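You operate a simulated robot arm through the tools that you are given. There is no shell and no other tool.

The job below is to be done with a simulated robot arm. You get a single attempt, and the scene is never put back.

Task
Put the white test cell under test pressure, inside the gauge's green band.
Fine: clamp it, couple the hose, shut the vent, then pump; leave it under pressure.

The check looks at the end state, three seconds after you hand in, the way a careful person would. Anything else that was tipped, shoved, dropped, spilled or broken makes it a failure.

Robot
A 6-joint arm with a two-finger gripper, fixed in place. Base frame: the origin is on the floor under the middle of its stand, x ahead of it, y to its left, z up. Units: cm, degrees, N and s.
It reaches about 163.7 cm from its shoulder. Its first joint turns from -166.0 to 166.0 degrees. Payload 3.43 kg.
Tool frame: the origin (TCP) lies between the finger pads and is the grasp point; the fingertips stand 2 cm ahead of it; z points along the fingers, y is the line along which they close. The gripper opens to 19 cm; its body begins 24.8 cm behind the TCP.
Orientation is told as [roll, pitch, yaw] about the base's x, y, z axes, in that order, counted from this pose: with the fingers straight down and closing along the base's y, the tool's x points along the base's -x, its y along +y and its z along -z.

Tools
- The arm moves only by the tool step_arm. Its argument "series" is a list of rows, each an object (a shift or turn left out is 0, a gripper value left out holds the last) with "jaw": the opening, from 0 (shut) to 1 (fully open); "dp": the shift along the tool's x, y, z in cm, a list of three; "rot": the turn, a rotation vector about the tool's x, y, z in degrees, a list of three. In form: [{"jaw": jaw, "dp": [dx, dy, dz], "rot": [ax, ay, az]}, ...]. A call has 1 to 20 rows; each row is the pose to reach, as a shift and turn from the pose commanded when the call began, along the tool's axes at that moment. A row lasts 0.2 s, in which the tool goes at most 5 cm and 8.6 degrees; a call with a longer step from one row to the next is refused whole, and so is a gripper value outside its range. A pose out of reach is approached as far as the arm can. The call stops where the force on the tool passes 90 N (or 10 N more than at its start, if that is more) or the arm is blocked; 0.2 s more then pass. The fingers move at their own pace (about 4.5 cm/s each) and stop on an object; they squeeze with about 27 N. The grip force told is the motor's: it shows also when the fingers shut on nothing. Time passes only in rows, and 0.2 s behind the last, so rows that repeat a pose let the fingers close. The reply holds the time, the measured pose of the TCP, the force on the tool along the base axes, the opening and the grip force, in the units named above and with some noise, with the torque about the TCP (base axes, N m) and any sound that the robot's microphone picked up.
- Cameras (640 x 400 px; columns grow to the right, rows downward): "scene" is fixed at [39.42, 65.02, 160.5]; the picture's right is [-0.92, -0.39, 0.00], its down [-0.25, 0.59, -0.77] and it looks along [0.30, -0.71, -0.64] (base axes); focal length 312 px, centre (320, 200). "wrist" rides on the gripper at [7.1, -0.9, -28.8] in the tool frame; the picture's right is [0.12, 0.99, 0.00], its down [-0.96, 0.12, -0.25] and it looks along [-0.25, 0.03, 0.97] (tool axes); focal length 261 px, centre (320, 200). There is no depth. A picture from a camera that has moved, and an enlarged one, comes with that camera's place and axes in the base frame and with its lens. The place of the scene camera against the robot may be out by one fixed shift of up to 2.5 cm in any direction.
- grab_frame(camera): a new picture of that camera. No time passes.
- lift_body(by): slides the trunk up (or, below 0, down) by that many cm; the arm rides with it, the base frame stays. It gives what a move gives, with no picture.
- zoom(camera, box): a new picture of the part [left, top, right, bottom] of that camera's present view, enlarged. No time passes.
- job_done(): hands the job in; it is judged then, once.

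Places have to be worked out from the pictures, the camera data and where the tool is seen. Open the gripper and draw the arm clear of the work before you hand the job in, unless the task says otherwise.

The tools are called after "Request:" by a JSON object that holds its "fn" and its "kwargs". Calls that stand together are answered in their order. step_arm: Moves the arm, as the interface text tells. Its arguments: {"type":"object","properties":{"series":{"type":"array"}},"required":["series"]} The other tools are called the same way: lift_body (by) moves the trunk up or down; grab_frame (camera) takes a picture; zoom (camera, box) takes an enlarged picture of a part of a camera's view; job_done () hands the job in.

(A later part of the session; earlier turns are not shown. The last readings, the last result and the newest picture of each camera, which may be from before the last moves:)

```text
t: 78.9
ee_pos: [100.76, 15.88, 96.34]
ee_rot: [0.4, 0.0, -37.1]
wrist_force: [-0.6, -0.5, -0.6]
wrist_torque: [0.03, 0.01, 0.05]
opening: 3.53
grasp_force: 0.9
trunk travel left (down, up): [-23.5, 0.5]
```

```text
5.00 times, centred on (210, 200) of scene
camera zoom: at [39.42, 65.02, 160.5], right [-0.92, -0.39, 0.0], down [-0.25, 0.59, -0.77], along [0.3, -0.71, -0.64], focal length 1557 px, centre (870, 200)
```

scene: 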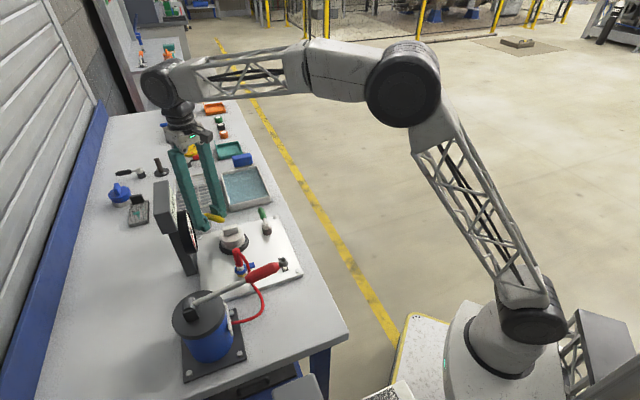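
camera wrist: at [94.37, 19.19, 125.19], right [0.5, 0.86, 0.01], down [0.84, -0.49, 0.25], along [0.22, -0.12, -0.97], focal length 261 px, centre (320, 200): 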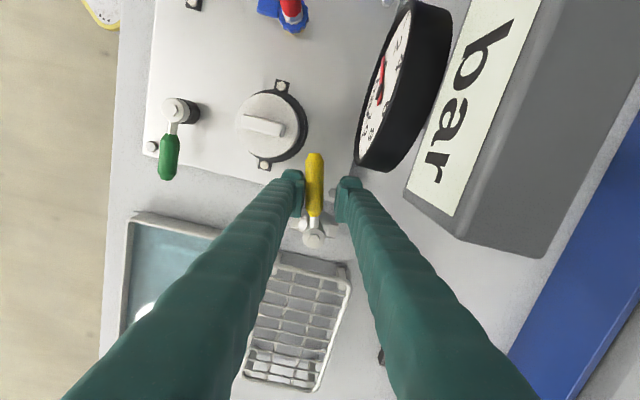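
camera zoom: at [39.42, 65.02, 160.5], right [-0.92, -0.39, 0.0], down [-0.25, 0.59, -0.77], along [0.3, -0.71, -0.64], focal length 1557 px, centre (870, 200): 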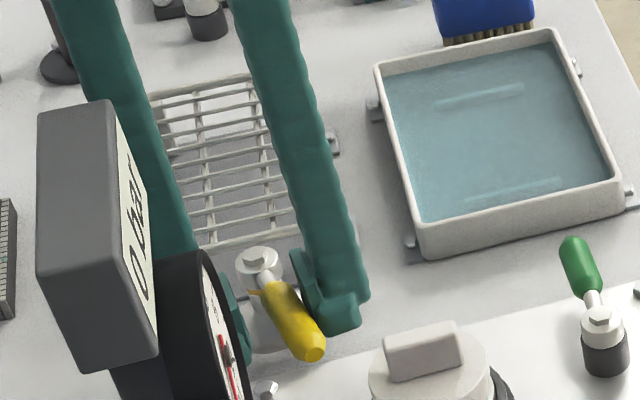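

The lever is at about 77°. I'll push on to the stop, with about 4 cm clearance to the gauge dial.

Request:
{"fn": "step_arm", "kwargs": {"series": [{"dp": [-0.03, 0.5, 0], "rot": [0, 0, 3]}, {"dp": [-0.1, 1.0, 0], "rot": [0, 0, 6]}, {"dp": [-0.2, 1.5, 0], "rot": [0, 0, 9]}, {"dp": [-0.2, 1.5, 0], "rot": [0, 0, 9]}]}}

Request:
{"fn": "grab_frame", "kwargs": {"camera": "wrist"}}

Request:
{"fn": "zoom", "kwargs": {"camera": "scene", "box": [160, 160, 260, 240]}}

```text
t: 79.9
ee_pos: [101.7, 16.75, 96.44]
ee_rot: [0.3, 0.0, -46.1]
wrist_force: [-3.6, -3.2, -1.8]
wrist_torque: [0.0, -0.05, 0.01]
opening: 3.71
grasp_force: 2.1
trunk travel left (down, up): [-23.5, 0.5]
```

```text
taken
camera wrist: at [96.05, 21.1, 125.28], right [0.63, 0.77, 0.01], down [0.75, -0.61, 0.25], along [0.2, -0.15, -0.97], focal length 261 px, centre (320, 200)
```

wrist: 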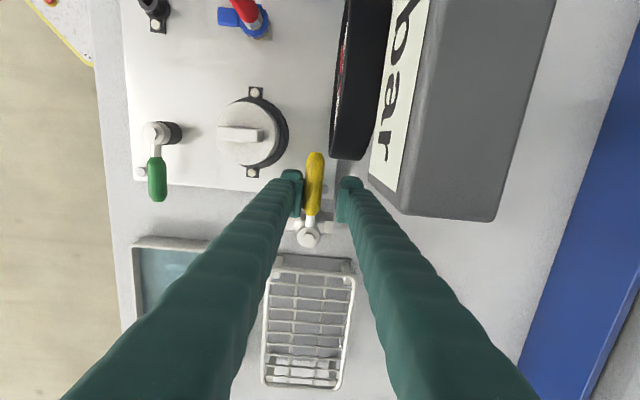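

```text
5.00 times, centred on (210, 200) of scene
camera zoom: at [39.42, 65.02, 160.5], right [-0.92, -0.39, 0.0], down [-0.25, 0.59, -0.77], along [0.3, -0.71, -0.64], focal length 1557 px, centre (870, 200)
```

zoom: 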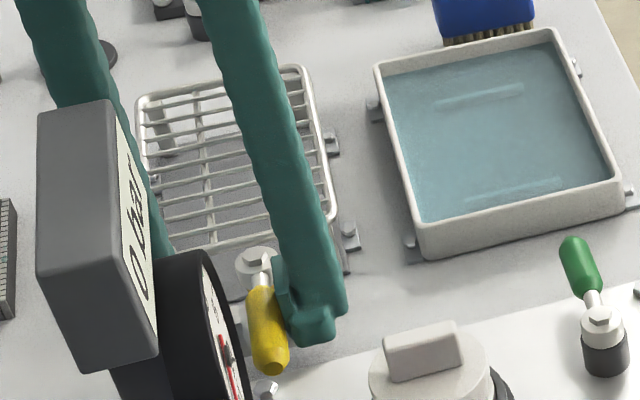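

The lever now points almost exactly along +v (about 89°) and force is starting to rise. I'll push slightly further to make sure it's at its stop.

Request:
{"fn": "step_arm", "kwargs": {"series": [{"dp": [-0.02, 0.4, 0], "rot": [0, 0, 2]}, {"dp": [-0.05, 0.8, 0], "rot": [0, 0, 4]}, {"dp": [-0.05, 0.8, 0], "rot": [0, 0, 4]}]}}

Request:
{"fn": "zoom", "kwargs": {"camera": "wrist", "box": [250, 130, 390, 250]}}

```text
t: 80.7
ee_pos: [102.4, 17.02, 96.54]
ee_rot: [0.4, -0.1, -50.1]
wrist_force: [-17.1, -23.1, 0.1]
wrist_torque: [-0.05, 0.16, 0.65]
opening: 5.06
grasp_force: 14.7
trunk travel left (down, up): [-23.5, 0.5]
```

```text
3.33 times, centred on (320, 190) of wrist
camera zoom: at [96.95, 21.78, 125.29], right [0.69, 0.73, 0.01], down [0.7, -0.66, 0.25], along [0.19, -0.17, -0.97], focal length 869 px, centre (320, 233)
```

zoom: 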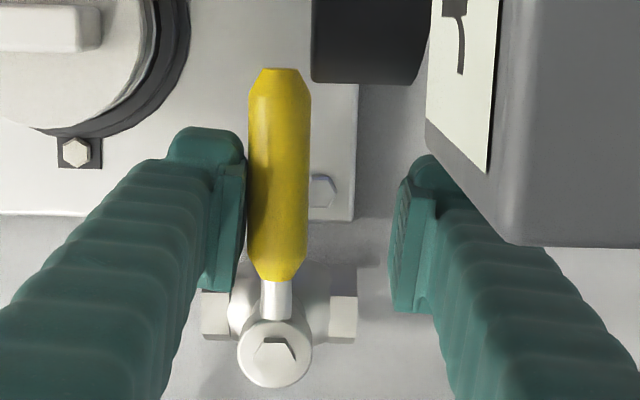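

The lever is at 90° against its stop (28 N), across the pipe, so the vent is shut. I'll back off toward -u, then rise straight up above the gauge.

Request:
{"fn": "step_arm", "kwargs": {"series": [{"dp": [0, -0.7, 0]}, {"dp": [0, -1.3, 0]}, {"dp": [0, -1.3, -4]}, {"dp": [0, -1.3, -8.5]}, {"dp": [0, -1.3, -13]}, {"dp": [0, -1.3, -17]}, {"dp": [0, -1.3, -17]}]}}

Request:
{"fn": "zoom", "kwargs": {"camera": "scene", "box": [160, 160, 260, 240]}}

Request:
{"fn": "grab_frame", "kwargs": {"camera": "scene"}}

```text
t: 82.3
ee_pos: [101.0, 16.22, 113.46]
ee_rot: [0.4, 0.0, -50.0]
wrist_force: [-0.6, -1.2, -0.6]
wrist_torque: [0.02, 0.02, 0.01]
opening: 3.43
grasp_force: 0.1
trunk travel left (down, up): [-23.5, 0.5]
```

```text
5.00 times, centred on (210, 200) of scene
camera zoom: at [39.42, 65.02, 160.5], right [-0.92, -0.39, 0.0], down [-0.25, 0.59, -0.77], along [0.3, -0.71, -0.64], focal length 1557 px, centre (870, 200)
```

zoom: 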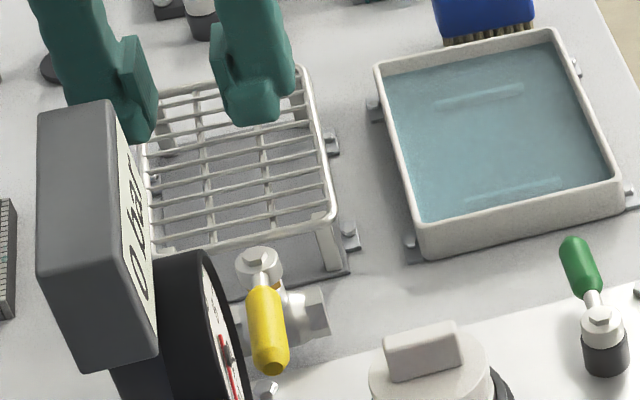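

```text
taken
```

scene: 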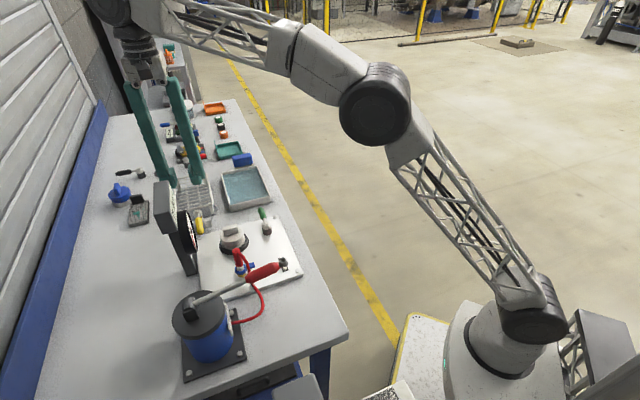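

The vent lever is shut and nothing else has moved. Next is the pump: its lever runs along u at v≈-24.7, from the hinge (u≈86.8, z≈104) to the tip (u≈66.9, z≈109.5). I'll retreat to -u, rise, then swing over to hover above the red grip at yaw 45°.

Request:
{"fn": "step_arm", "kwargs": {"series": [{"dp": [-0.29, -3.3, -2.8]}, {"dp": [-0.58, -6.6, -5.7]}, {"dp": [-0.87, -9.96, -8.5]}, {"jaw": 0.4, "dp": [2.0, -10.5, -8.5], "rot": [0, 0, -7.9]}, {"dp": [4.88, -11.03, -8.5], "rot": [0, 0, -15.8]}, {"dp": [7.75, -11.57, -8.5], "rot": [0, 0, -23.8]}, {"dp": [10.62, -12.11, -8.5], "rot": [0, 0, -31.7]}, {"dp": [13.5, -12.64, -8.5], "rot": [0, 0, -39.6]}, {"dp": [16.37, -13.18, -8.5], "rot": [0, 0, -47.5]}, {"dp": [19.24, -13.72, -8.5], "rot": [0, 0, -55.4]}, {"dp": [22.1, -14.26, -8.5], "rot": [0, 0, -63.3]}, {"dp": [24.99, -14.79, -8.5], "rot": [0, 0, -71.3]}, {"dp": [27.86, -15.33, -8.5], "rot": [0, 0, -79.2]}, {"dp": [30.73, -15.87, -8.5], "rot": [0, 0, -87.1]}, {"dp": [33.6, -16.4, -8.5], "rot": [0, 0, -95]}, {"dp": [33.6, -16.4, -8.5], "rot": [0, 0, -95]}]}}

Request:
{"fn": "grab_frame", "kwargs": {"camera": "wrist"}}

Request:
{"fn": "grab_frame", "kwargs": {"camera": "scene"}}

```text
t: 85.7
ee_pos: [67.14, 31.63, 121.82]
ee_rot: [-0.1, -0.5, 45.0]
wrist_force: [0.4, 0.2, 0.2]
wrist_torque: [0.01, 0.0, -0.01]
opening: 7.59
grasp_force: 0.1
trunk travel left (down, up): [-23.5, 0.5]
```

```text
taken
camera wrist: at [62.55, 25.78, 150.57], right [-0.79, 0.62, 0.0], down [0.6, 0.76, 0.25], along [0.16, 0.2, -0.97], focal length 261 px, centre (320, 200)
```

wrist: 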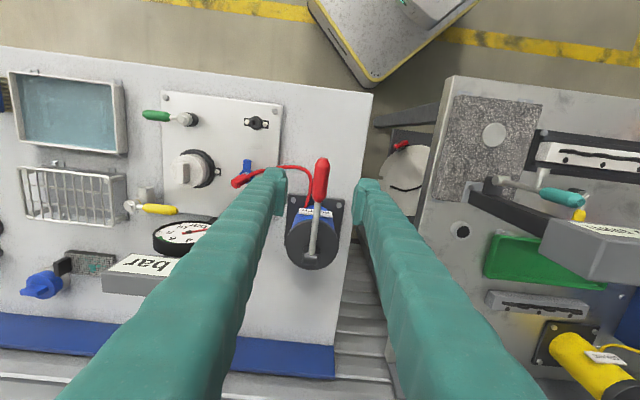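

```text
taken
```

scene: 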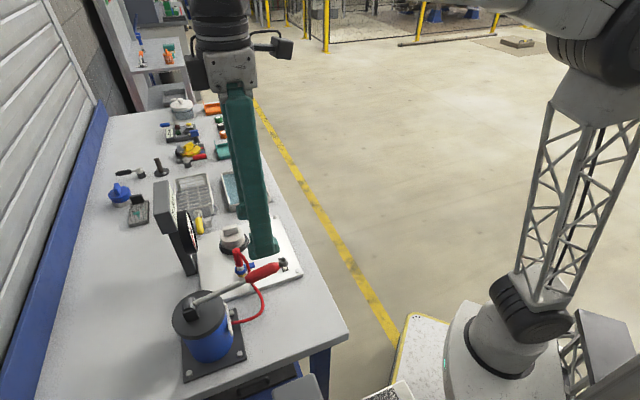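

The red grip is centred between the fingers (tip at u≈67, v≈-25.4). I'll descend to z≈108.5 straddling the grip, and zoom to check before closing.

Request:
{"fn": "step_arm", "kwargs": {"series": [{"dp": [0, -0.2, 4]}, {"dp": [0, -0.2, 8]}, {"dp": [0, -0.2, 11.5]}, {"dp": [0, -0.2, 13.2]}, {"dp": [0, -0.2, 13.2]}]}}

Request:
{"fn": "zoom", "kwargs": {"camera": "wrist", "box": [250, 130, 390, 270]}}

Request:
{"fn": "zoom", "kwargs": {"camera": "scene", "box": [180, 220, 320, 340]}}

```text
t: 86.9
ee_pos: [67.35, 31.56, 108.52]
ee_rot: [-0.1, -0.4, 44.9]
wrist_force: [0.4, -0.9, 0.1]
wrist_torque: [0.0, 0.04, -0.01]
opening: 7.59
grasp_force: 0.1
trunk travel left (down, up): [-23.5, 0.5]
```

```text
2.86 times, centred on (320, 200) of wrist
camera zoom: at [62.66, 25.79, 137.34], right [-0.79, 0.62, 0.0], down [0.6, 0.76, 0.25], along [0.16, 0.2, -0.97], focal length 745 px, centre (320, 200)
```

zoom: 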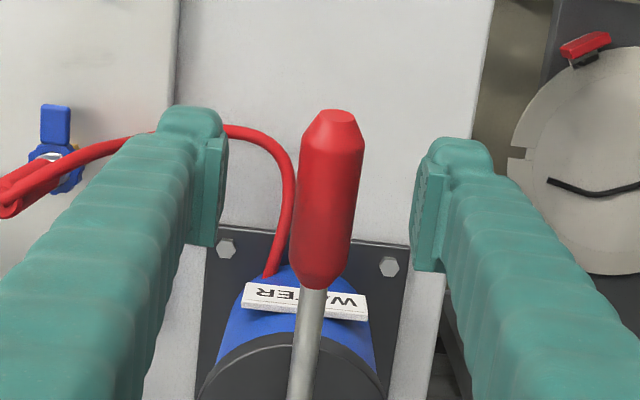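

```text
3.33 times, centred on (250, 280) of scene
camera zoom: at [39.42, 65.02, 160.5], right [-0.92, -0.39, 0.0], down [-0.25, 0.59, -0.77], along [0.3, -0.71, -0.64], focal length 1038 px, centre (553, -67)
```

zoom: 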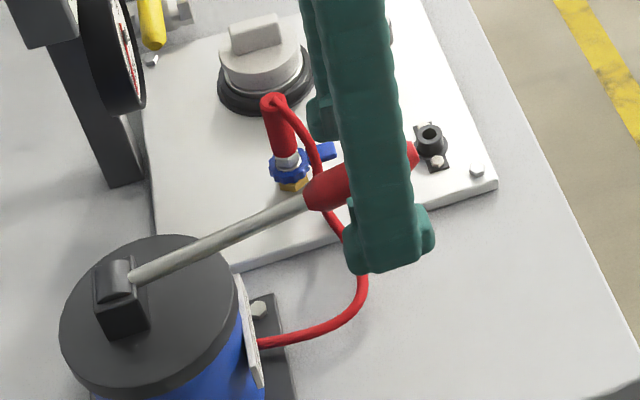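

The grip is well centred. I'll close on it now.

Request:
{"fn": "step_arm", "kwargs": {"series": [{"jaw": 0, "dp": [0, -0.2, 0]}, {"dp": [0, -0.2, 0]}, {"dp": [0, -0.2, 0]}, {"dp": [0, -0.2, 0]}, {"dp": [0, -0.2, 0]}, {"dp": [0, -0.2, 0]}]}}

Request:
{"fn": "zoom", "kwargs": {"camera": "wrist", "box": [250, 130, 390, 270]}}

```text
t: 88.3
ee_pos: [67.18, 31.72, 108.61]
ee_rot: [0.0, -0.4, 45.0]
wrist_force: [-44.3, 37.3, -7.8]
wrist_torque: [0.2, 0.33, 0.75]
opening: 2.33
grasp_force: 44.7
trunk travel left (down, up): [-23.5, 0.5]
```

```text
2.86 times, centred on (320, 200) of wrist
camera zoom: at [62.58, 25.97, 137.37], right [-0.79, 0.62, 0.0], down [0.6, 0.76, 0.25], along [0.16, 0.2, -0.97], focal length 745 px, centre (320, 200)
```

zoom: 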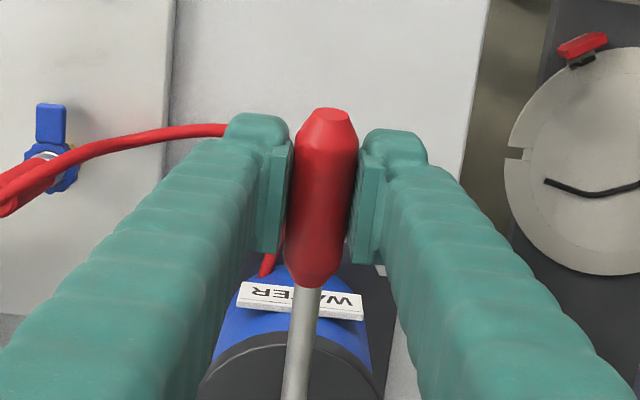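

It's gripped but with about 58 N side load toward +v because I was off-centre, so I'll shift +0.28 cm in v to relieve it.

Request:
{"fn": "step_arm", "kwargs": {"series": [{"dp": [0, 0.14, 0]}, {"dp": [0, 0.28, 0]}, {"dp": [0, 0.28, 0]}]}}

```text
t: 89.1
ee_pos: [67.06, 31.83, 108.6]
ee_rot: [-0.1, -0.4, 44.9]
wrist_force: [-33.6, 30.1, -8.2]
wrist_torque: [0.07, 0.28, 0.56]
opening: 2.31
grasp_force: 45.3
trunk travel left (down, up): [-23.5, 0.5]
```

The side load dropped only to 45 N, so I'll keep shifting toward +v in small steps.

Request:
{"fn": "step_arm", "kwargs": {"series": [{"dp": [0, 0.25, 0]}, {"dp": [0, 0.5, 0]}, {"dp": [0, 0.5, 0]}]}}

```text
t: 89.9
ee_pos: [67.2, 31.8, 108.54]
ee_rot: [-0.4, -0.5, 44.9]
wrist_force: [6.0, -6.4, -4.9]
wrist_torque: [-0.09, -0.12, -0.26]
opening: 2.3
grasp_force: 45.4
trunk travel left (down, up): [-23.5, 0.5]
```

Nearly balanced now. I'll start a slow down-stroke along the lever's arc (about 8°), watching force and the gauge.

Request:
{"fn": "step_arm", "kwargs": {"series": [{"dp": [0.15, -0.05, 0.55]}, {"dp": [0.29, -0.05, 1.1]}, {"dp": [0.4, -0.05, 1.7]}, {"dp": [0.5, -0.05, 2.3]}, {"dp": [0.5, -0.05, 2.3]}]}}

Request:
{"fn": "zoom", "kwargs": {"camera": "scene", "box": [150, 170, 310, 340]}}

Request:
{"fn": "grab_frame", "kwargs": {"camera": "wrist"}}

```text
t: 91.1
ee_pos: [66.73, 31.44, 106.23]
ee_rot: [-0.1, -0.4, 44.9]
wrist_force: [43.0, -23.4, 5.3]
wrist_torque: [0.63, -0.77, -0.04]
opening: 2.1
grasp_force: 44.9
trunk travel left (down, up): [-23.5, 0.5]
```

```text
2.35 times, centred on (230, 255) of scene
camera zoom: at [39.42, 65.02, 160.5], right [-0.92, -0.39, 0.0], down [-0.25, 0.59, -0.77], along [0.3, -0.71, -0.64], focal length 733 px, centre (532, 71)
```

zoom: 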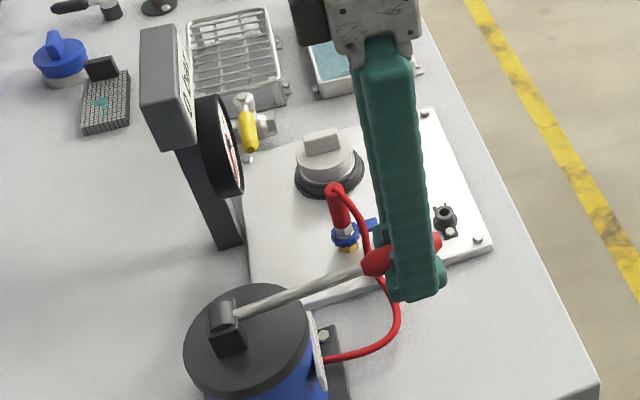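

```text
taken
camera wrist: at [62.13, 25.65, 135.01], right [-0.79, 0.62, 0.0], down [0.6, 0.76, 0.25], along [0.16, 0.2, -0.97], focal length 261 px, centre (320, 200)
```

wrist: 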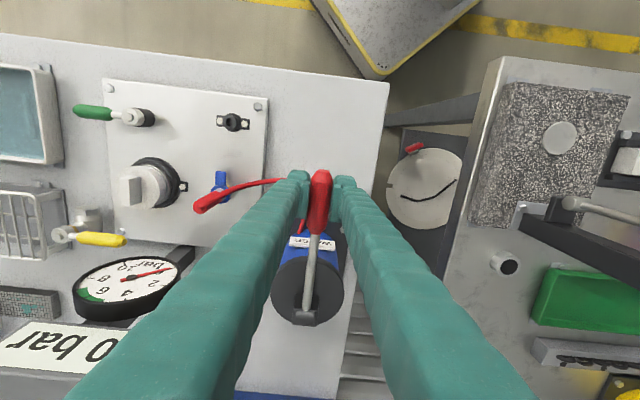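

The lever moves down easily (z-force about 5 N). I'll read the gauge and check lever seating in the grip.

Request:
{"fn": "zoom", "kwargs": {"camera": "wrist", "box": [60, 240, 210, 360]}}

Request:
{"fn": "zoom", "kwargs": {"camera": "wrist", "box": [270, 150, 370, 330]}}

```text
3.33 times, centred on (135, 300) of wrist
camera zoom: at [62.13, 25.65, 135.01], right [-0.79, 0.62, 0.0], down [0.6, 0.76, 0.25], along [0.16, 0.2, -0.97], focal length 869 px, centre (937, -133)
```

zoom: 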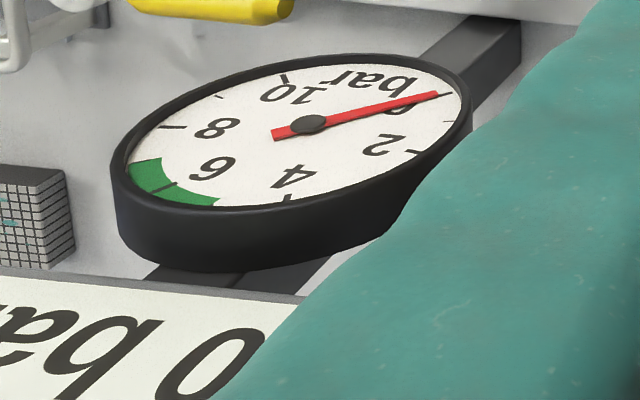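

```text
2.22 times, centred on (320, 240) of wrist
camera zoom: at [62.13, 25.65, 135.01], right [-0.79, 0.62, 0.0], down [0.6, 0.76, 0.25], along [0.16, 0.2, -0.97], focal length 579 px, centre (320, 111)
```

zoom: 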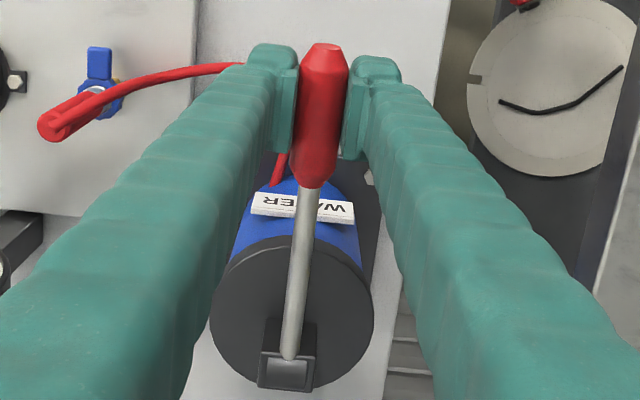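

Gauge still reads 0 after this partial stroke. I'll continue down along the arc with a small correction toward -v.

Request:
{"fn": "step_arm", "kwargs": {"series": [{"dp": [0.05, -0.2, 0.6]}, {"dp": [0.13, -0.2, 1.2]}, {"dp": [0.17, -0.2, 2.4]}, {"dp": [0.13, -0.2, 3.6]}, {"dp": [0.03, -0.2, 4.8]}, {"dp": [0.03, -0.2, 4.8]}]}}

Request:
{"fn": "zoom", "kwargs": {"camera": "scene", "box": [150, 170, 310, 340]}}

Request:
{"fn": "grab_frame", "kwargs": {"camera": "wrist"}}

```text
t: 92.5
ee_pos: [66.73, 31.45, 101.55]
ee_rot: [0.1, -0.3, 45.0]
wrist_force: [22.8, -13.9, 8.1]
wrist_torque: [0.71, -0.57, 0.17]
opening: 2.05
grasp_force: 44.8
trunk travel left (down, up): [-23.5, 0.5]
```

```text
2.35 times, centred on (230, 255) of scene
camera zoom: at [39.42, 65.02, 160.5], right [-0.92, -0.39, 0.0], down [-0.25, 0.59, -0.77], along [0.3, -0.71, -0.64], focal length 733 px, centre (532, 71)
```

zoom: 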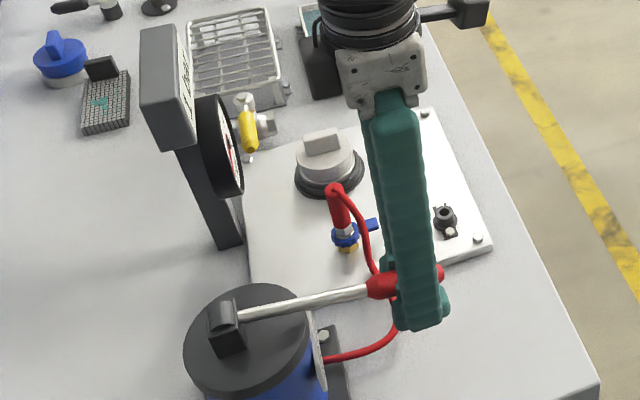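

```text
taken
camera wrist: at [62.18, 25.65, 130.2], right [-0.79, 0.62, 0.0], down [0.6, 0.76, 0.25], along [0.16, 0.2, -0.97], focal length 261 px, centre (320, 200)
```

wrist: 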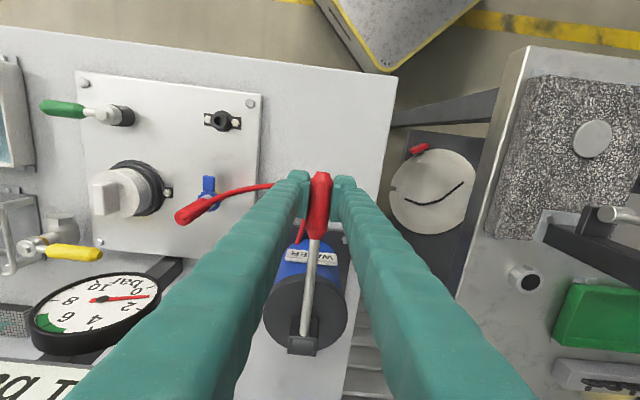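

Request:
{"fn": "zoom", "kwargs": {"camera": "wrist", "box": [20, 250, 190, 400]}}

Request:
{"fn": "zoom", "kwargs": {"camera": "scene", "box": [230, 230, 262, 270]}}

```text
2.67 times, centred on (105, 325) of wrist
camera zoom: at [62.18, 25.65, 130.2], right [-0.79, 0.62, 0.0], down [0.6, 0.76, 0.25], along [0.16, 0.2, -0.97], focal length 695 px, centre (893, -133)
```

zoom: 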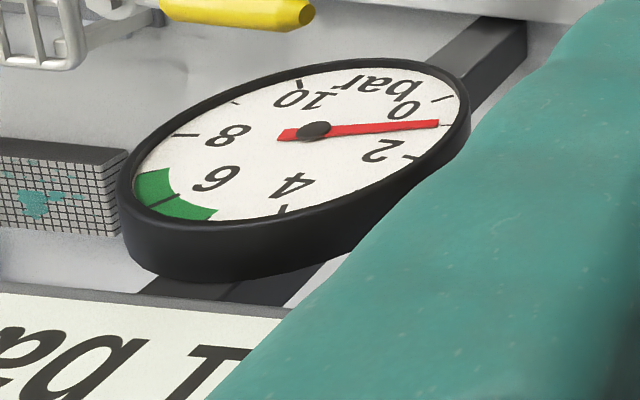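

```text
10.00 times, centred on (246, 250) of scene
camera zoom: at [39.42, 65.02, 160.5], right [-0.92, -0.39, 0.0], down [-0.25, 0.59, -0.77], along [0.3, -0.71, -0.64], focal length 3115 px, centre (1060, -300)
```

zoom: 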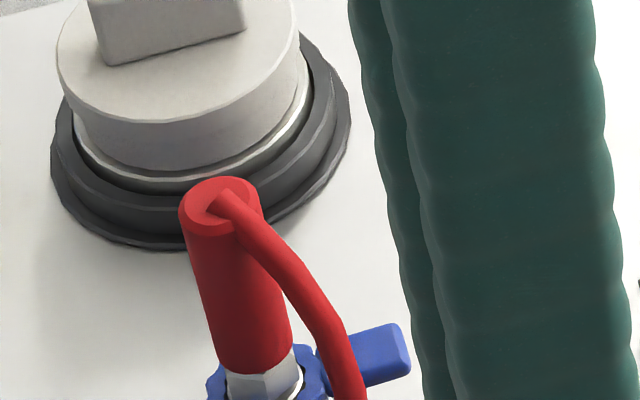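

The gauge has moved to about 1 bar and the plug is holding, so the whole circuit works. I'll continue this stroke a bit further to find its lower end.

Request:
{"fn": "step_arm", "kwargs": {"series": [{"dp": [-0.12, -0.1, 0.7]}, {"dp": [-0.26, -0.1, 1.4]}, {"dp": [-0.4, -0.1, 2.0]}, {"dp": [-0.56, -0.1, 2.6]}, {"dp": [-0.56, -0.1, 2.6]}]}}

Request:
{"fn": "grab_frame", "kwargs": {"camera": "wrist"}}

Request:
{"fn": "zoom", "kwargs": {"camera": "scene", "box": [200, 220, 320, 320]}}

```text
t: 93.7
ee_pos: [66.97, 31.69, 98.94]
ee_rot: [0.0, -0.4, 45.0]
wrist_force: [-4.7, -14.0, 38.6]
wrist_torque: [-0.04, 0.09, 0.14]
opening: 2.0
grasp_force: 45.1
trunk travel left (down, up): [-23.5, 0.5]
```

```text
taken
camera wrist: at [62.43, 25.91, 127.76], right [-0.79, 0.62, 0.0], down [0.6, 0.76, 0.25], along [0.16, 0.2, -0.97], focal length 261 px, centre (320, 200)
```

wrist: 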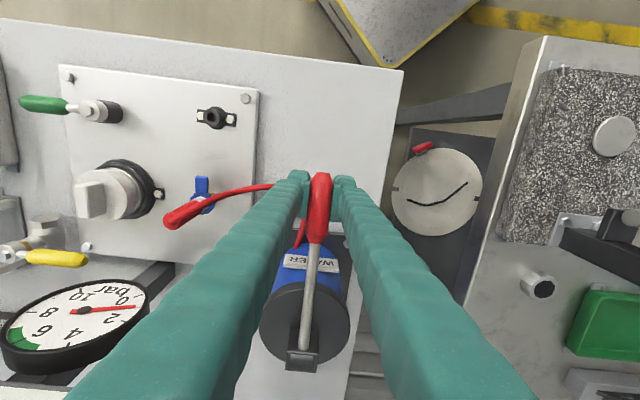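

```text
4.00 times, centred on (260, 270) of scene
camera zoom: at [39.42, 65.02, 160.5], right [-0.92, -0.39, 0.0], down [-0.25, 0.59, -0.77], along [0.3, -0.71, -0.64], focal length 1246 px, centre (560, -80)
```

zoom: 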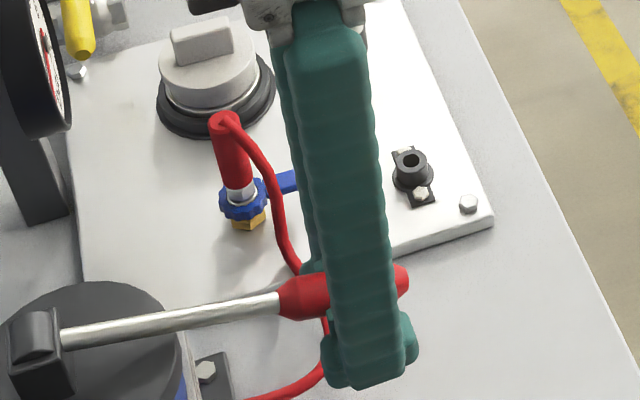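

Force rose to 39 N, so this is the bottom of the stroke. Reading the gauge.

Request:
{"fn": "zoom", "kwargs": {"camera": "wrist", "box": [0, 260, 160, 390]}}

```text
3.08 times, centred on (80, 325) of wrist
camera zoom: at [62.43, 25.91, 127.76], right [-0.79, 0.62, 0.0], down [0.6, 0.76, 0.25], along [0.16, 0.2, -0.97], focal length 802 px, centre (1058, -185)
```

zoom: 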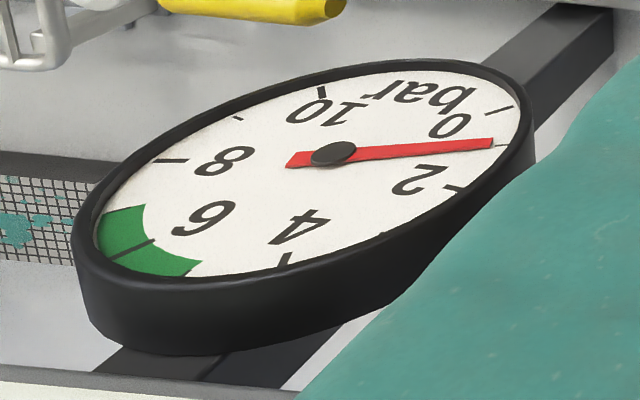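

About 1 bar from one stroke, so roughly five more are needed for ~6. I'll do the up-stroke along the arc and check that pressure holds.

Request:
{"fn": "step_arm", "kwargs": {"series": [{"dp": [0.1, 0, -0.6]}, {"dp": [0.22, 0, -1.8]}, {"dp": [0.35, 0, -3.0]}, {"dp": [0.42, 0, -4.2]}, {"dp": [0.44, 0, -5.4]}, {"dp": [0.38, 0, -6.6]}, {"dp": [0.25, 0, -7.8]}, {"dp": [0.05, 0, -8.8]}, {"dp": [-0.05, 0, -9.2]}, {"dp": [-0.05, 0, -9.2]}]}}

Request:
{"fn": "grab_frame", "kwargs": {"camera": "wrist"}}

Request:
{"fn": "zoom", "kwargs": {"camera": "scene", "box": [180, 220, 320, 320]}}

```text
t: 95.9
ee_pos: [67.17, 31.89, 108.13]
ee_rot: [-0.1, -0.1, 45.1]
wrist_force: [-32.6, 13.1, -43.3]
wrist_torque: [-0.46, 0.12, 0.35]
opening: 2.08
grasp_force: 44.3
trunk travel left (down, up): [-23.5, 0.5]
```

```text
taken
camera wrist: at [62.69, 26.13, 136.81], right [-0.79, 0.62, 0.0], down [0.6, 0.76, 0.25], along [0.16, 0.2, -0.97], focal length 261 px, centre (320, 200)
```

wrist: 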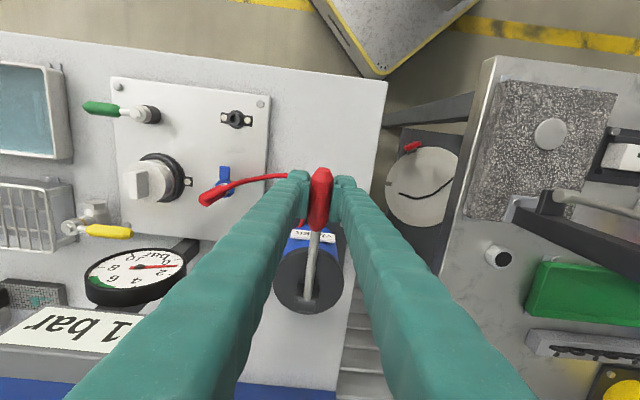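

```text
4.00 times, centred on (250, 270) of scene
camera zoom: at [39.42, 65.02, 160.5], right [-0.92, -0.39, 0.0], down [-0.25, 0.59, -0.77], along [0.3, -0.71, -0.64], focal length 1246 px, centre (600, -80)
```

zoom: 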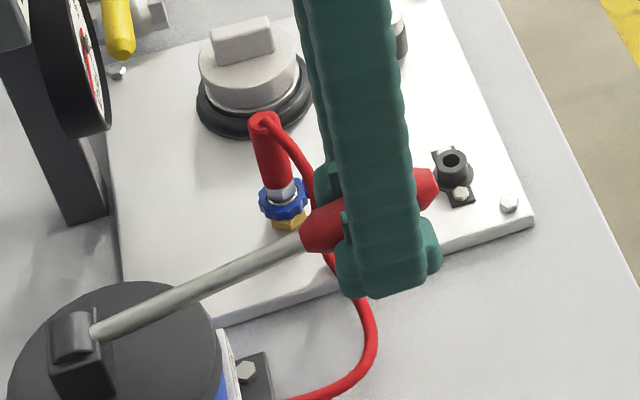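

Pressure holds at 1 bar at the top of the stroke, with both end stops located (z about 99.2 to 108). I'll do one full cycle, staying just inside the stops, then read the gauge.

Request:
{"fn": "step_arm", "kwargs": {"series": [{"dp": [0.18, 0.1, 0.8]}, {"dp": [0.39, 0.1, 2.0]}, {"dp": [0.51, 0.1, 3.2]}, {"dp": [0.54, 0.1, 4.4]}, {"dp": [0.49, 0.1, 5.6]}, {"dp": [0.36, 0.1, 6.8]}, {"dp": [0.14, 0.1, 8.0]}, {"dp": [-0.06, 0.1, 8.9]}, {"dp": [-0.06, 0.1, 8.9]}, {"dp": [0.14, 0.1, 8.0]}, {"dp": [0.36, 0.1, 6.8]}, {"dp": [0.49, 0.1, 5.6]}, {"dp": [0.54, 0.1, 4.4]}, {"dp": [0.51, 0.1, 3.2]}, {"dp": [0.39, 0.1, 2.0]}, {"dp": [0.18, 0.1, 0.8]}, {"dp": [0.05, 0.1, 0.3]}, {"dp": [0.05, 0.1, 0.3]}]}}

Request:
{"fn": "grab_frame", "kwargs": {"camera": "wrist"}}

Request:
{"fn": "zoom", "kwargs": {"camera": "wrist", "box": [0, 230, 200, 360]}}

Request:
{"fn": "zoom", "kwargs": {"camera": "scene", "box": [180, 220, 320, 320]}}

```text
t: 99.7
ee_pos: [67.06, 31.83, 107.66]
ee_rot: [0.0, -0.3, 45.0]
wrist_force: [-12.3, -1.8, -39.8]
wrist_torque: [-0.18, 0.08, 0.13]
opening: 2.1
grasp_force: 44.7
trunk travel left (down, up): [-23.5, 0.5]
```

```text
taken
camera wrist: at [62.63, 26.08, 136.45], right [-0.79, 0.62, 0.0], down [0.6, 0.76, 0.25], along [0.16, 0.2, -0.97], focal length 261 px, centre (320, 200)
```

wrist: 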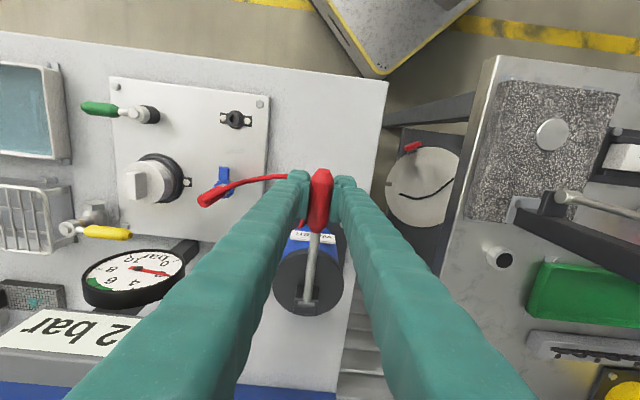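

```text
3.08 times, centred on (100, 295) of wrist
camera zoom: at [62.63, 26.08, 136.45], right [-0.79, 0.62, 0.0], down [0.6, 0.76, 0.25], along [0.16, 0.2, -0.97], focal length 802 px, centre (997, -92)
```

zoom: 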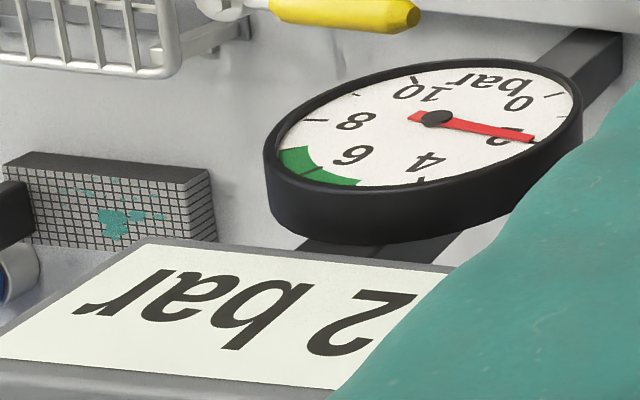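

```text
4.00 times, centred on (250, 270) of scene
camera zoom: at [39.42, 65.02, 160.5], right [-0.92, -0.39, 0.0], down [-0.25, 0.59, -0.77], along [0.3, -0.71, -0.64], focal length 1246 px, centre (600, -80)
```

zoom: 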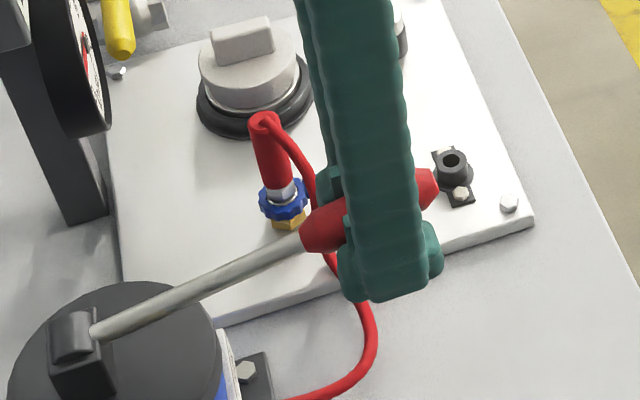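

2 bar now and holding; the plug, cell and clamp are unchanged. I'll run another cycle.

Request:
{"fn": "step_arm", "kwargs": {"series": [{"dp": [0.18, 0, 0.9]}, {"dp": [0.36, 0, 2.0]}, {"dp": [0.48, 0, 3.2]}, {"dp": [0.51, 0, 4.4]}, {"dp": [0.46, 0, 5.6]}, {"dp": [0.33, 0, 6.8]}, {"dp": [0.11, 0, 8.0]}, {"dp": [-0.06, 0, 8.8]}, {"dp": [-0.06, 0, 8.8]}, {"dp": [0.11, 0, 8.0]}, {"dp": [0.33, 0, 6.8]}, {"dp": [0.46, 0, 5.6]}, {"dp": [0.51, 0, 4.4]}, {"dp": [0.48, 0, 3.2]}, {"dp": [0.36, 0, 2.0]}, {"dp": [0.18, 0, 0.9]}, {"dp": [0.08, 0, 0.4]}, {"dp": [0.08, 0, 0.4]}]}}

Request:
{"fn": "zoom", "kwargs": {"camera": "wrist", "box": [0, 230, 200, 360]}}

Request:
{"fn": "zoom", "kwargs": {"camera": "scene", "box": [180, 220, 320, 320]}}

```text
t: 103.5
ee_pos: [67.04, 31.84, 107.18]
ee_rot: [0.0, -0.3, 45.0]
wrist_force: [-2.8, -10.5, -31.2]
wrist_torque: [0.1, 0.08, 0.08]
opening: 2.06
grasp_force: 45.3
trunk travel left (down, up): [-23.5, 0.5]
```

```text
3.08 times, centred on (100, 295) of wrist
camera zoom: at [62.51, 25.97, 136.02], right [-0.79, 0.62, 0.0], down [0.6, 0.76, 0.25], along [0.16, 0.2, -0.97], focal length 802 px, centre (997, -92)
```

zoom: 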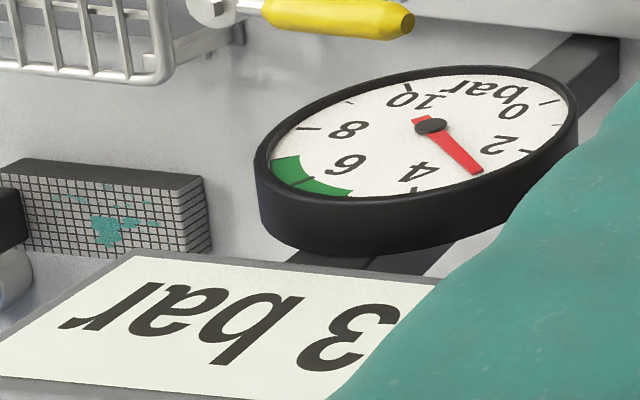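

```text
4.00 times, centred on (250, 270) of scene
camera zoom: at [39.42, 65.02, 160.5], right [-0.92, -0.39, 0.0], down [-0.25, 0.59, -0.77], along [0.3, -0.71, -0.64], focal length 1246 px, centre (600, -80)
```

zoom: 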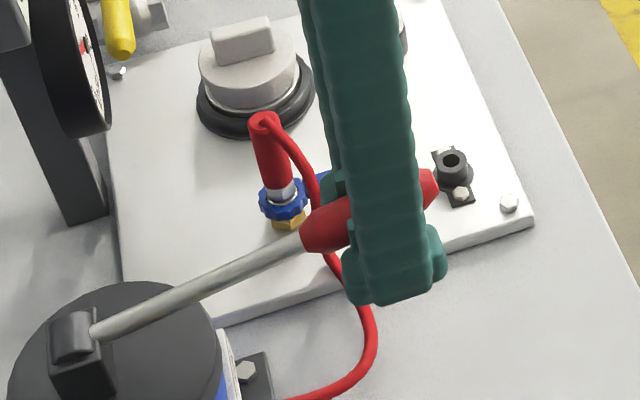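

3 bar. Another cycle.

Request:
{"fn": "step_arm", "kwargs": {"series": [{"dp": [0.18, 0, 0.9]}, {"dp": [0.36, 0, 2.0]}, {"dp": [0.48, 0, 3.2]}, {"dp": [0.51, 0, 4.4]}, {"dp": [0.46, 0, 5.6]}, {"dp": [0.33, 0, 6.8]}, {"dp": [0.11, 0, 8.0]}, {"dp": [-0.03, 0, 8.6]}, {"dp": [-0.03, 0, 8.6]}, {"dp": [0.11, 0, 8.0]}, {"dp": [0.33, 0, 6.8]}, {"dp": [0.46, 0, 5.6]}, {"dp": [0.51, 0, 4.4]}, {"dp": [0.48, 0, 3.2]}, {"dp": [0.36, 0, 2.0]}, {"dp": [0.18, 0, 0.9]}, {"dp": [0.05, 0, 0.2]}, {"dp": [0.05, 0, 0.2]}]}}

Request:
{"fn": "zoom", "kwargs": {"camera": "wrist", "box": [0, 230, 200, 360]}}

Request:
{"fn": "zoom", "kwargs": {"camera": "scene", "box": [180, 220, 320, 320]}}

```text
t: 107.3
ee_pos: [67.0, 31.77, 106.92]
ee_rot: [0.0, -0.2, 45.0]
wrist_force: [4.9, -10.5, -31.9]
wrist_torque: [0.27, 0.03, 0.07]
opening: 2.02
grasp_force: 45.0
trunk travel left (down, up): [-23.5, 0.5]
```

```text
3.08 times, centred on (100, 295) of wrist
camera zoom: at [62.5, 25.95, 135.74], right [-0.79, 0.62, 0.0], down [0.6, 0.76, 0.25], along [0.16, 0.2, -0.97], focal length 802 px, centre (997, -92)
```

zoom: 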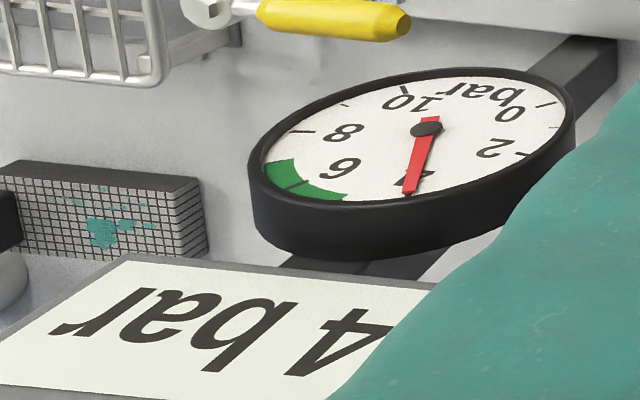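

```text
4.00 times, centred on (250, 270) of scene
camera zoom: at [39.42, 65.02, 160.5], right [-0.92, -0.39, 0.0], down [-0.25, 0.59, -0.77], along [0.3, -0.71, -0.64], focal length 1246 px, centre (600, -80)
```

zoom: 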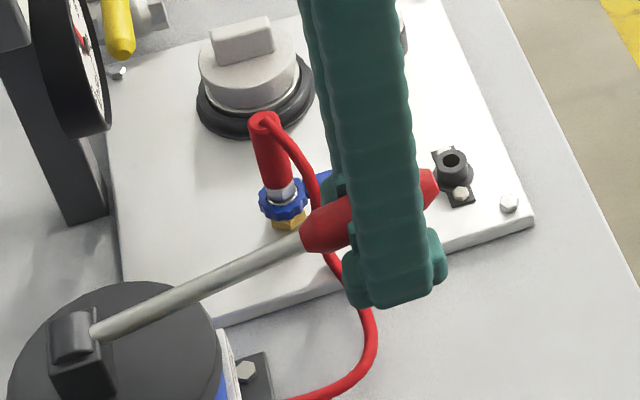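

Exactly 4 bar, 1 bar per stroke. Next cycle.

Request:
{"fn": "step_arm", "kwargs": {"series": [{"dp": [0.18, 0, 0.9]}, {"dp": [0.36, 0, 2.0]}, {"dp": [0.48, 0, 3.2]}, {"dp": [0.51, 0, 4.4]}, {"dp": [0.46, 0, 5.6]}, {"dp": [0.33, 0, 6.8]}, {"dp": [0.11, 0, 8.0]}, {"dp": [-0.03, 0, 8.6]}, {"dp": [-0.03, 0, 8.6]}, {"dp": [0.11, 0, 8.0]}, {"dp": [0.33, 0, 6.8]}, {"dp": [0.46, 0, 5.6]}, {"dp": [0.51, 0, 4.4]}, {"dp": [0.48, 0, 3.2]}, {"dp": [0.36, 0, 2.0]}, {"dp": [0.18, 0, 0.9]}, {"dp": [0.05, 0, 0.2]}, {"dp": [0.05, 0, 0.2]}]}}

Request:
{"fn": "zoom", "kwargs": {"camera": "wrist", "box": [0, 230, 200, 360]}}

Request:
{"fn": "zoom", "kwargs": {"camera": "scene", "box": [180, 220, 320, 320]}}

```text
t: 111.1
ee_pos: [67.06, 31.76, 106.76]
ee_rot: [0.0, -0.2, 44.9]
wrist_force: [-12.7, -4.9, -40.5]
wrist_torque: [-0.13, -0.02, 0.17]
opening: 2.02
grasp_force: 45.7
trunk travel left (down, up): [-23.5, 0.5]
```

```text
3.08 times, centred on (100, 295) of wrist
camera zoom: at [62.47, 25.92, 135.52], right [-0.79, 0.62, 0.0], down [0.6, 0.76, 0.25], along [0.16, 0.2, -0.97], focal length 802 px, centre (997, -92)
```

zoom: 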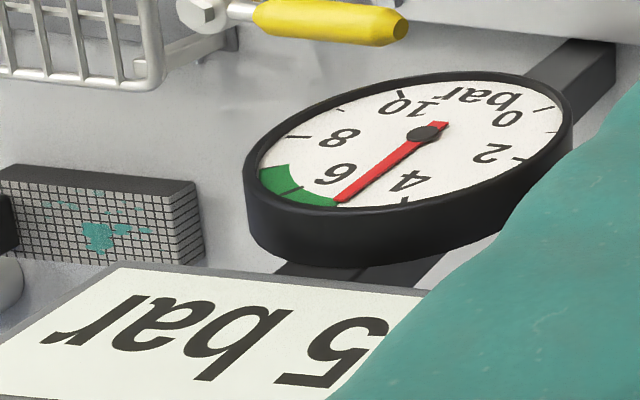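

```text
4.00 times, centred on (250, 270) of scene
camera zoom: at [39.42, 65.02, 160.5], right [-0.92, -0.39, 0.0], down [-0.25, 0.59, -0.77], along [0.3, -0.71, -0.64], focal length 1246 px, centre (600, -80)
```

zoom: 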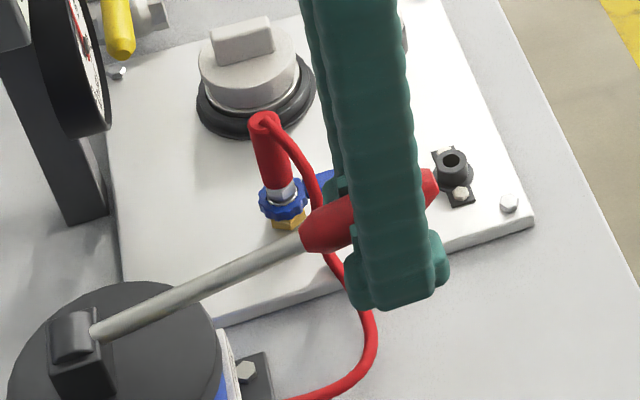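

5 bar, right at the lower edge of the green band. One more full cycle should give 6 bar, mid-band.

Request:
{"fn": "step_arm", "kwargs": {"series": [{"dp": [0.18, 0, 0.9]}, {"dp": [0.36, 0, 2.0]}, {"dp": [0.48, 0, 3.2]}, {"dp": [0.51, 0, 4.4]}, {"dp": [0.46, 0, 5.6]}, {"dp": [0.33, 0, 6.8]}, {"dp": [0.11, 0, 8.0]}, {"dp": [-0.03, 0, 8.6]}, {"dp": [-0.03, 0, 8.6]}, {"dp": [0.11, 0, 8.0]}, {"dp": [0.33, 0, 6.8]}, {"dp": [0.46, 0, 5.6]}, {"dp": [0.51, 0, 4.4]}, {"dp": [0.48, 0, 3.2]}, {"dp": [0.36, 0, 2.0]}, {"dp": [0.18, 0, 0.9]}, {"dp": [0.05, 0, 0.3]}, {"dp": [0.05, 0, 0.3]}]}}

Request:
{"fn": "zoom", "kwargs": {"camera": "wrist", "box": [0, 230, 200, 360]}}

Request:
{"fn": "zoom", "kwargs": {"camera": "scene", "box": [180, 220, 320, 320]}}

```text
t: 114.9
ee_pos: [66.88, 31.57, 106.45]
ee_rot: [-0.1, -0.3, 45.0]
wrist_force: [3.3, -8.6, -31.3]
wrist_torque: [0.32, -0.05, 0.05]
opening: 1.97
grasp_force: 44.5
trunk travel left (down, up): [-23.5, 0.5]
```

```text
3.08 times, centred on (100, 295) of wrist
camera zoom: at [62.41, 25.88, 135.22], right [-0.79, 0.62, 0.0], down [0.6, 0.76, 0.25], along [0.16, 0.2, -0.97], focal length 802 px, centre (997, -92)
```

zoom: 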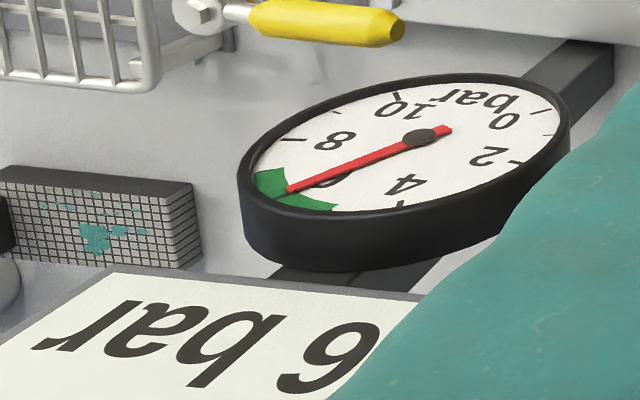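

```text
4.00 times, centred on (250, 270) of scene
camera zoom: at [39.42, 65.02, 160.5], right [-0.92, -0.39, 0.0], down [-0.25, 0.59, -0.77], along [0.3, -0.71, -0.64], focal length 1246 px, centre (600, -80)
```

zoom: 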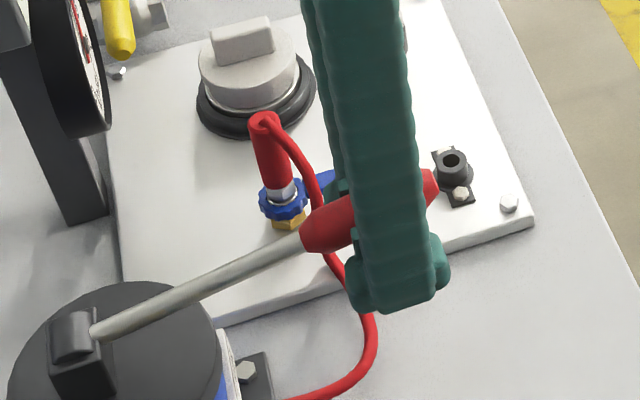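

6 bar, right in the middle of the green band. Now I'll relax the upward pull, open the fingers and rise straight off the lever.

Request:
{"fn": "step_arm", "kwargs": {"series": [{"dp": [0, 0, 0.15]}, {"jaw": 0.45, "dp": [0, 0, 0.15]}, {"dp": [0, 0, 0.15]}, {"dp": [0, 0, 0.15]}, {"dp": [0, 0, 0.15]}, {"dp": [0, 0, 0.15]}]}}

Request:
{"fn": "zoom", "kwargs": {"camera": "wrist", "box": [250, 130, 390, 270]}}

Request:
{"fn": "zoom", "kwargs": {"camera": "wrist", "box": [0, 230, 200, 360]}}

```text
t: 116.3
ee_pos: [66.97, 31.62, 106.47]
ee_rot: [-0.1, -0.3, 45.1]
wrist_force: [0.0, -0.1, 0.4]
wrist_torque: [0.02, 0.0, 0.01]
opening: 8.56
grasp_force: 0.1
trunk travel left (down, up): [-23.5, 0.5]
```

```text
2.86 times, centred on (320, 200) of wrist
camera zoom: at [62.3, 25.88, 135.27], right [-0.79, 0.62, 0.0], down [0.6, 0.76, 0.25], along [0.16, 0.2, -0.97], focal length 745 px, centre (320, 200)
```

zoom: 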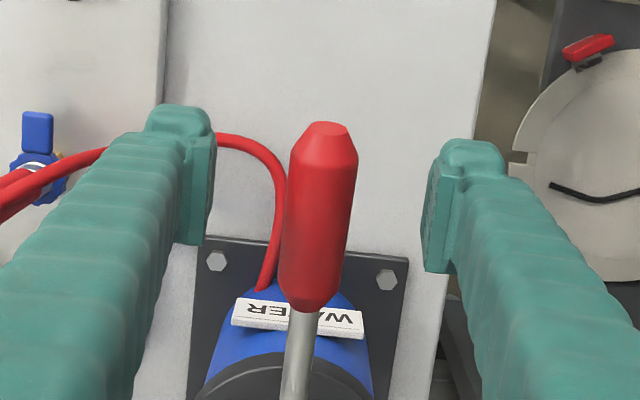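

```text
3.08 times, centred on (100, 295) of wrist
camera zoom: at [62.3, 25.88, 135.27], right [-0.79, 0.62, 0.0], down [0.6, 0.76, 0.25], along [0.16, 0.2, -0.97], focal length 802 px, centre (997, -92)
```

zoom: 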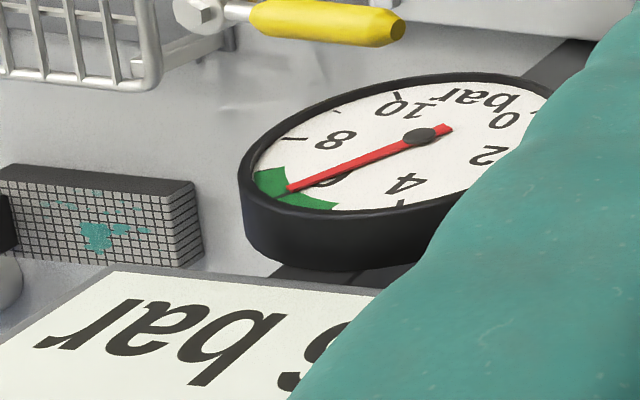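

Released with zero force; the lever stays up and the needle holds at 6. I'll rise straight up and draw back toward the robot, clear of the bench.

Request:
{"fn": "step_arm", "kwargs": {"series": [{"dp": [0, -0.1, -3]}, {"dp": [0, -0.1, -7]}, {"dp": [0, -0.1, -11.5]}, {"dp": [0, -0.1, -16]}, {"dp": [3, -0.1, -19]}, {"dp": [7, -0.1, -21]}, {"dp": [11, -0.1, -22]}, {"dp": [15, -0.1, -22]}, {"dp": [15, -0.1, -22]}]}}

Request:
{"fn": "grab_frame", "kwargs": {"camera": "wrist"}}

Request:
{"fn": "grab_frame", "kwargs": {"camera": "scene"}}

Request:
{"fn": "zoom", "kwargs": {"camera": "scene", "box": [150, 170, 310, 300]}}

```text
t: 118.3
ee_pos: [56.54, 20.91, 128.7]
ee_rot: [-0.2, -0.4, 45.0]
wrist_force: [-0.2, -0.8, 0.7]
wrist_torque: [0.02, -0.09, 0.01]
opening: 8.55
grasp_force: 0.0
trunk travel left (down, up): [-23.5, 0.5]
```

```text
taken
camera wrist: at [51.89, 15.1, 157.33], right [-0.79, 0.62, 0.0], down [0.6, 0.76, 0.25], along [0.16, 0.2, -0.97], focal length 261 px, centre (320, 200)
```

wrist: 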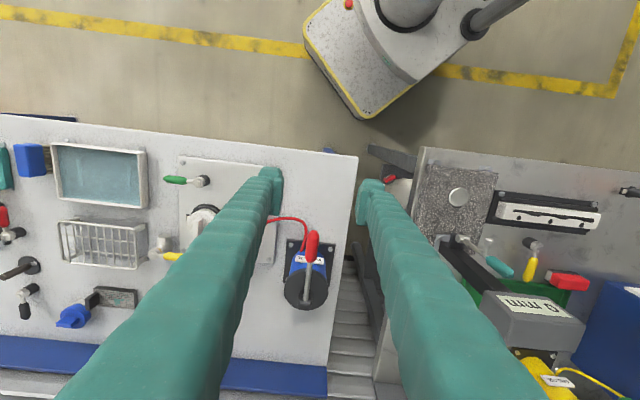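

```text
taken
```

scene: 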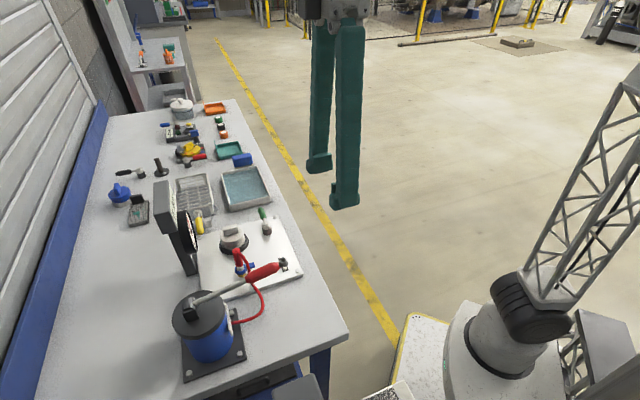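

```text
3.08 times, centred on (230, 235) of scene
camera zoom: at [39.42, 65.02, 160.5], right [-0.92, -0.39, 0.0], down [-0.25, 0.59, -0.77], along [0.3, -0.71, -0.64], focal length 958 px, centre (597, 92)
```

zoom: 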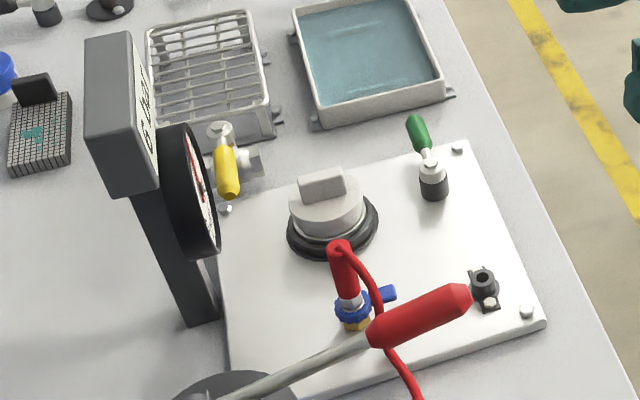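

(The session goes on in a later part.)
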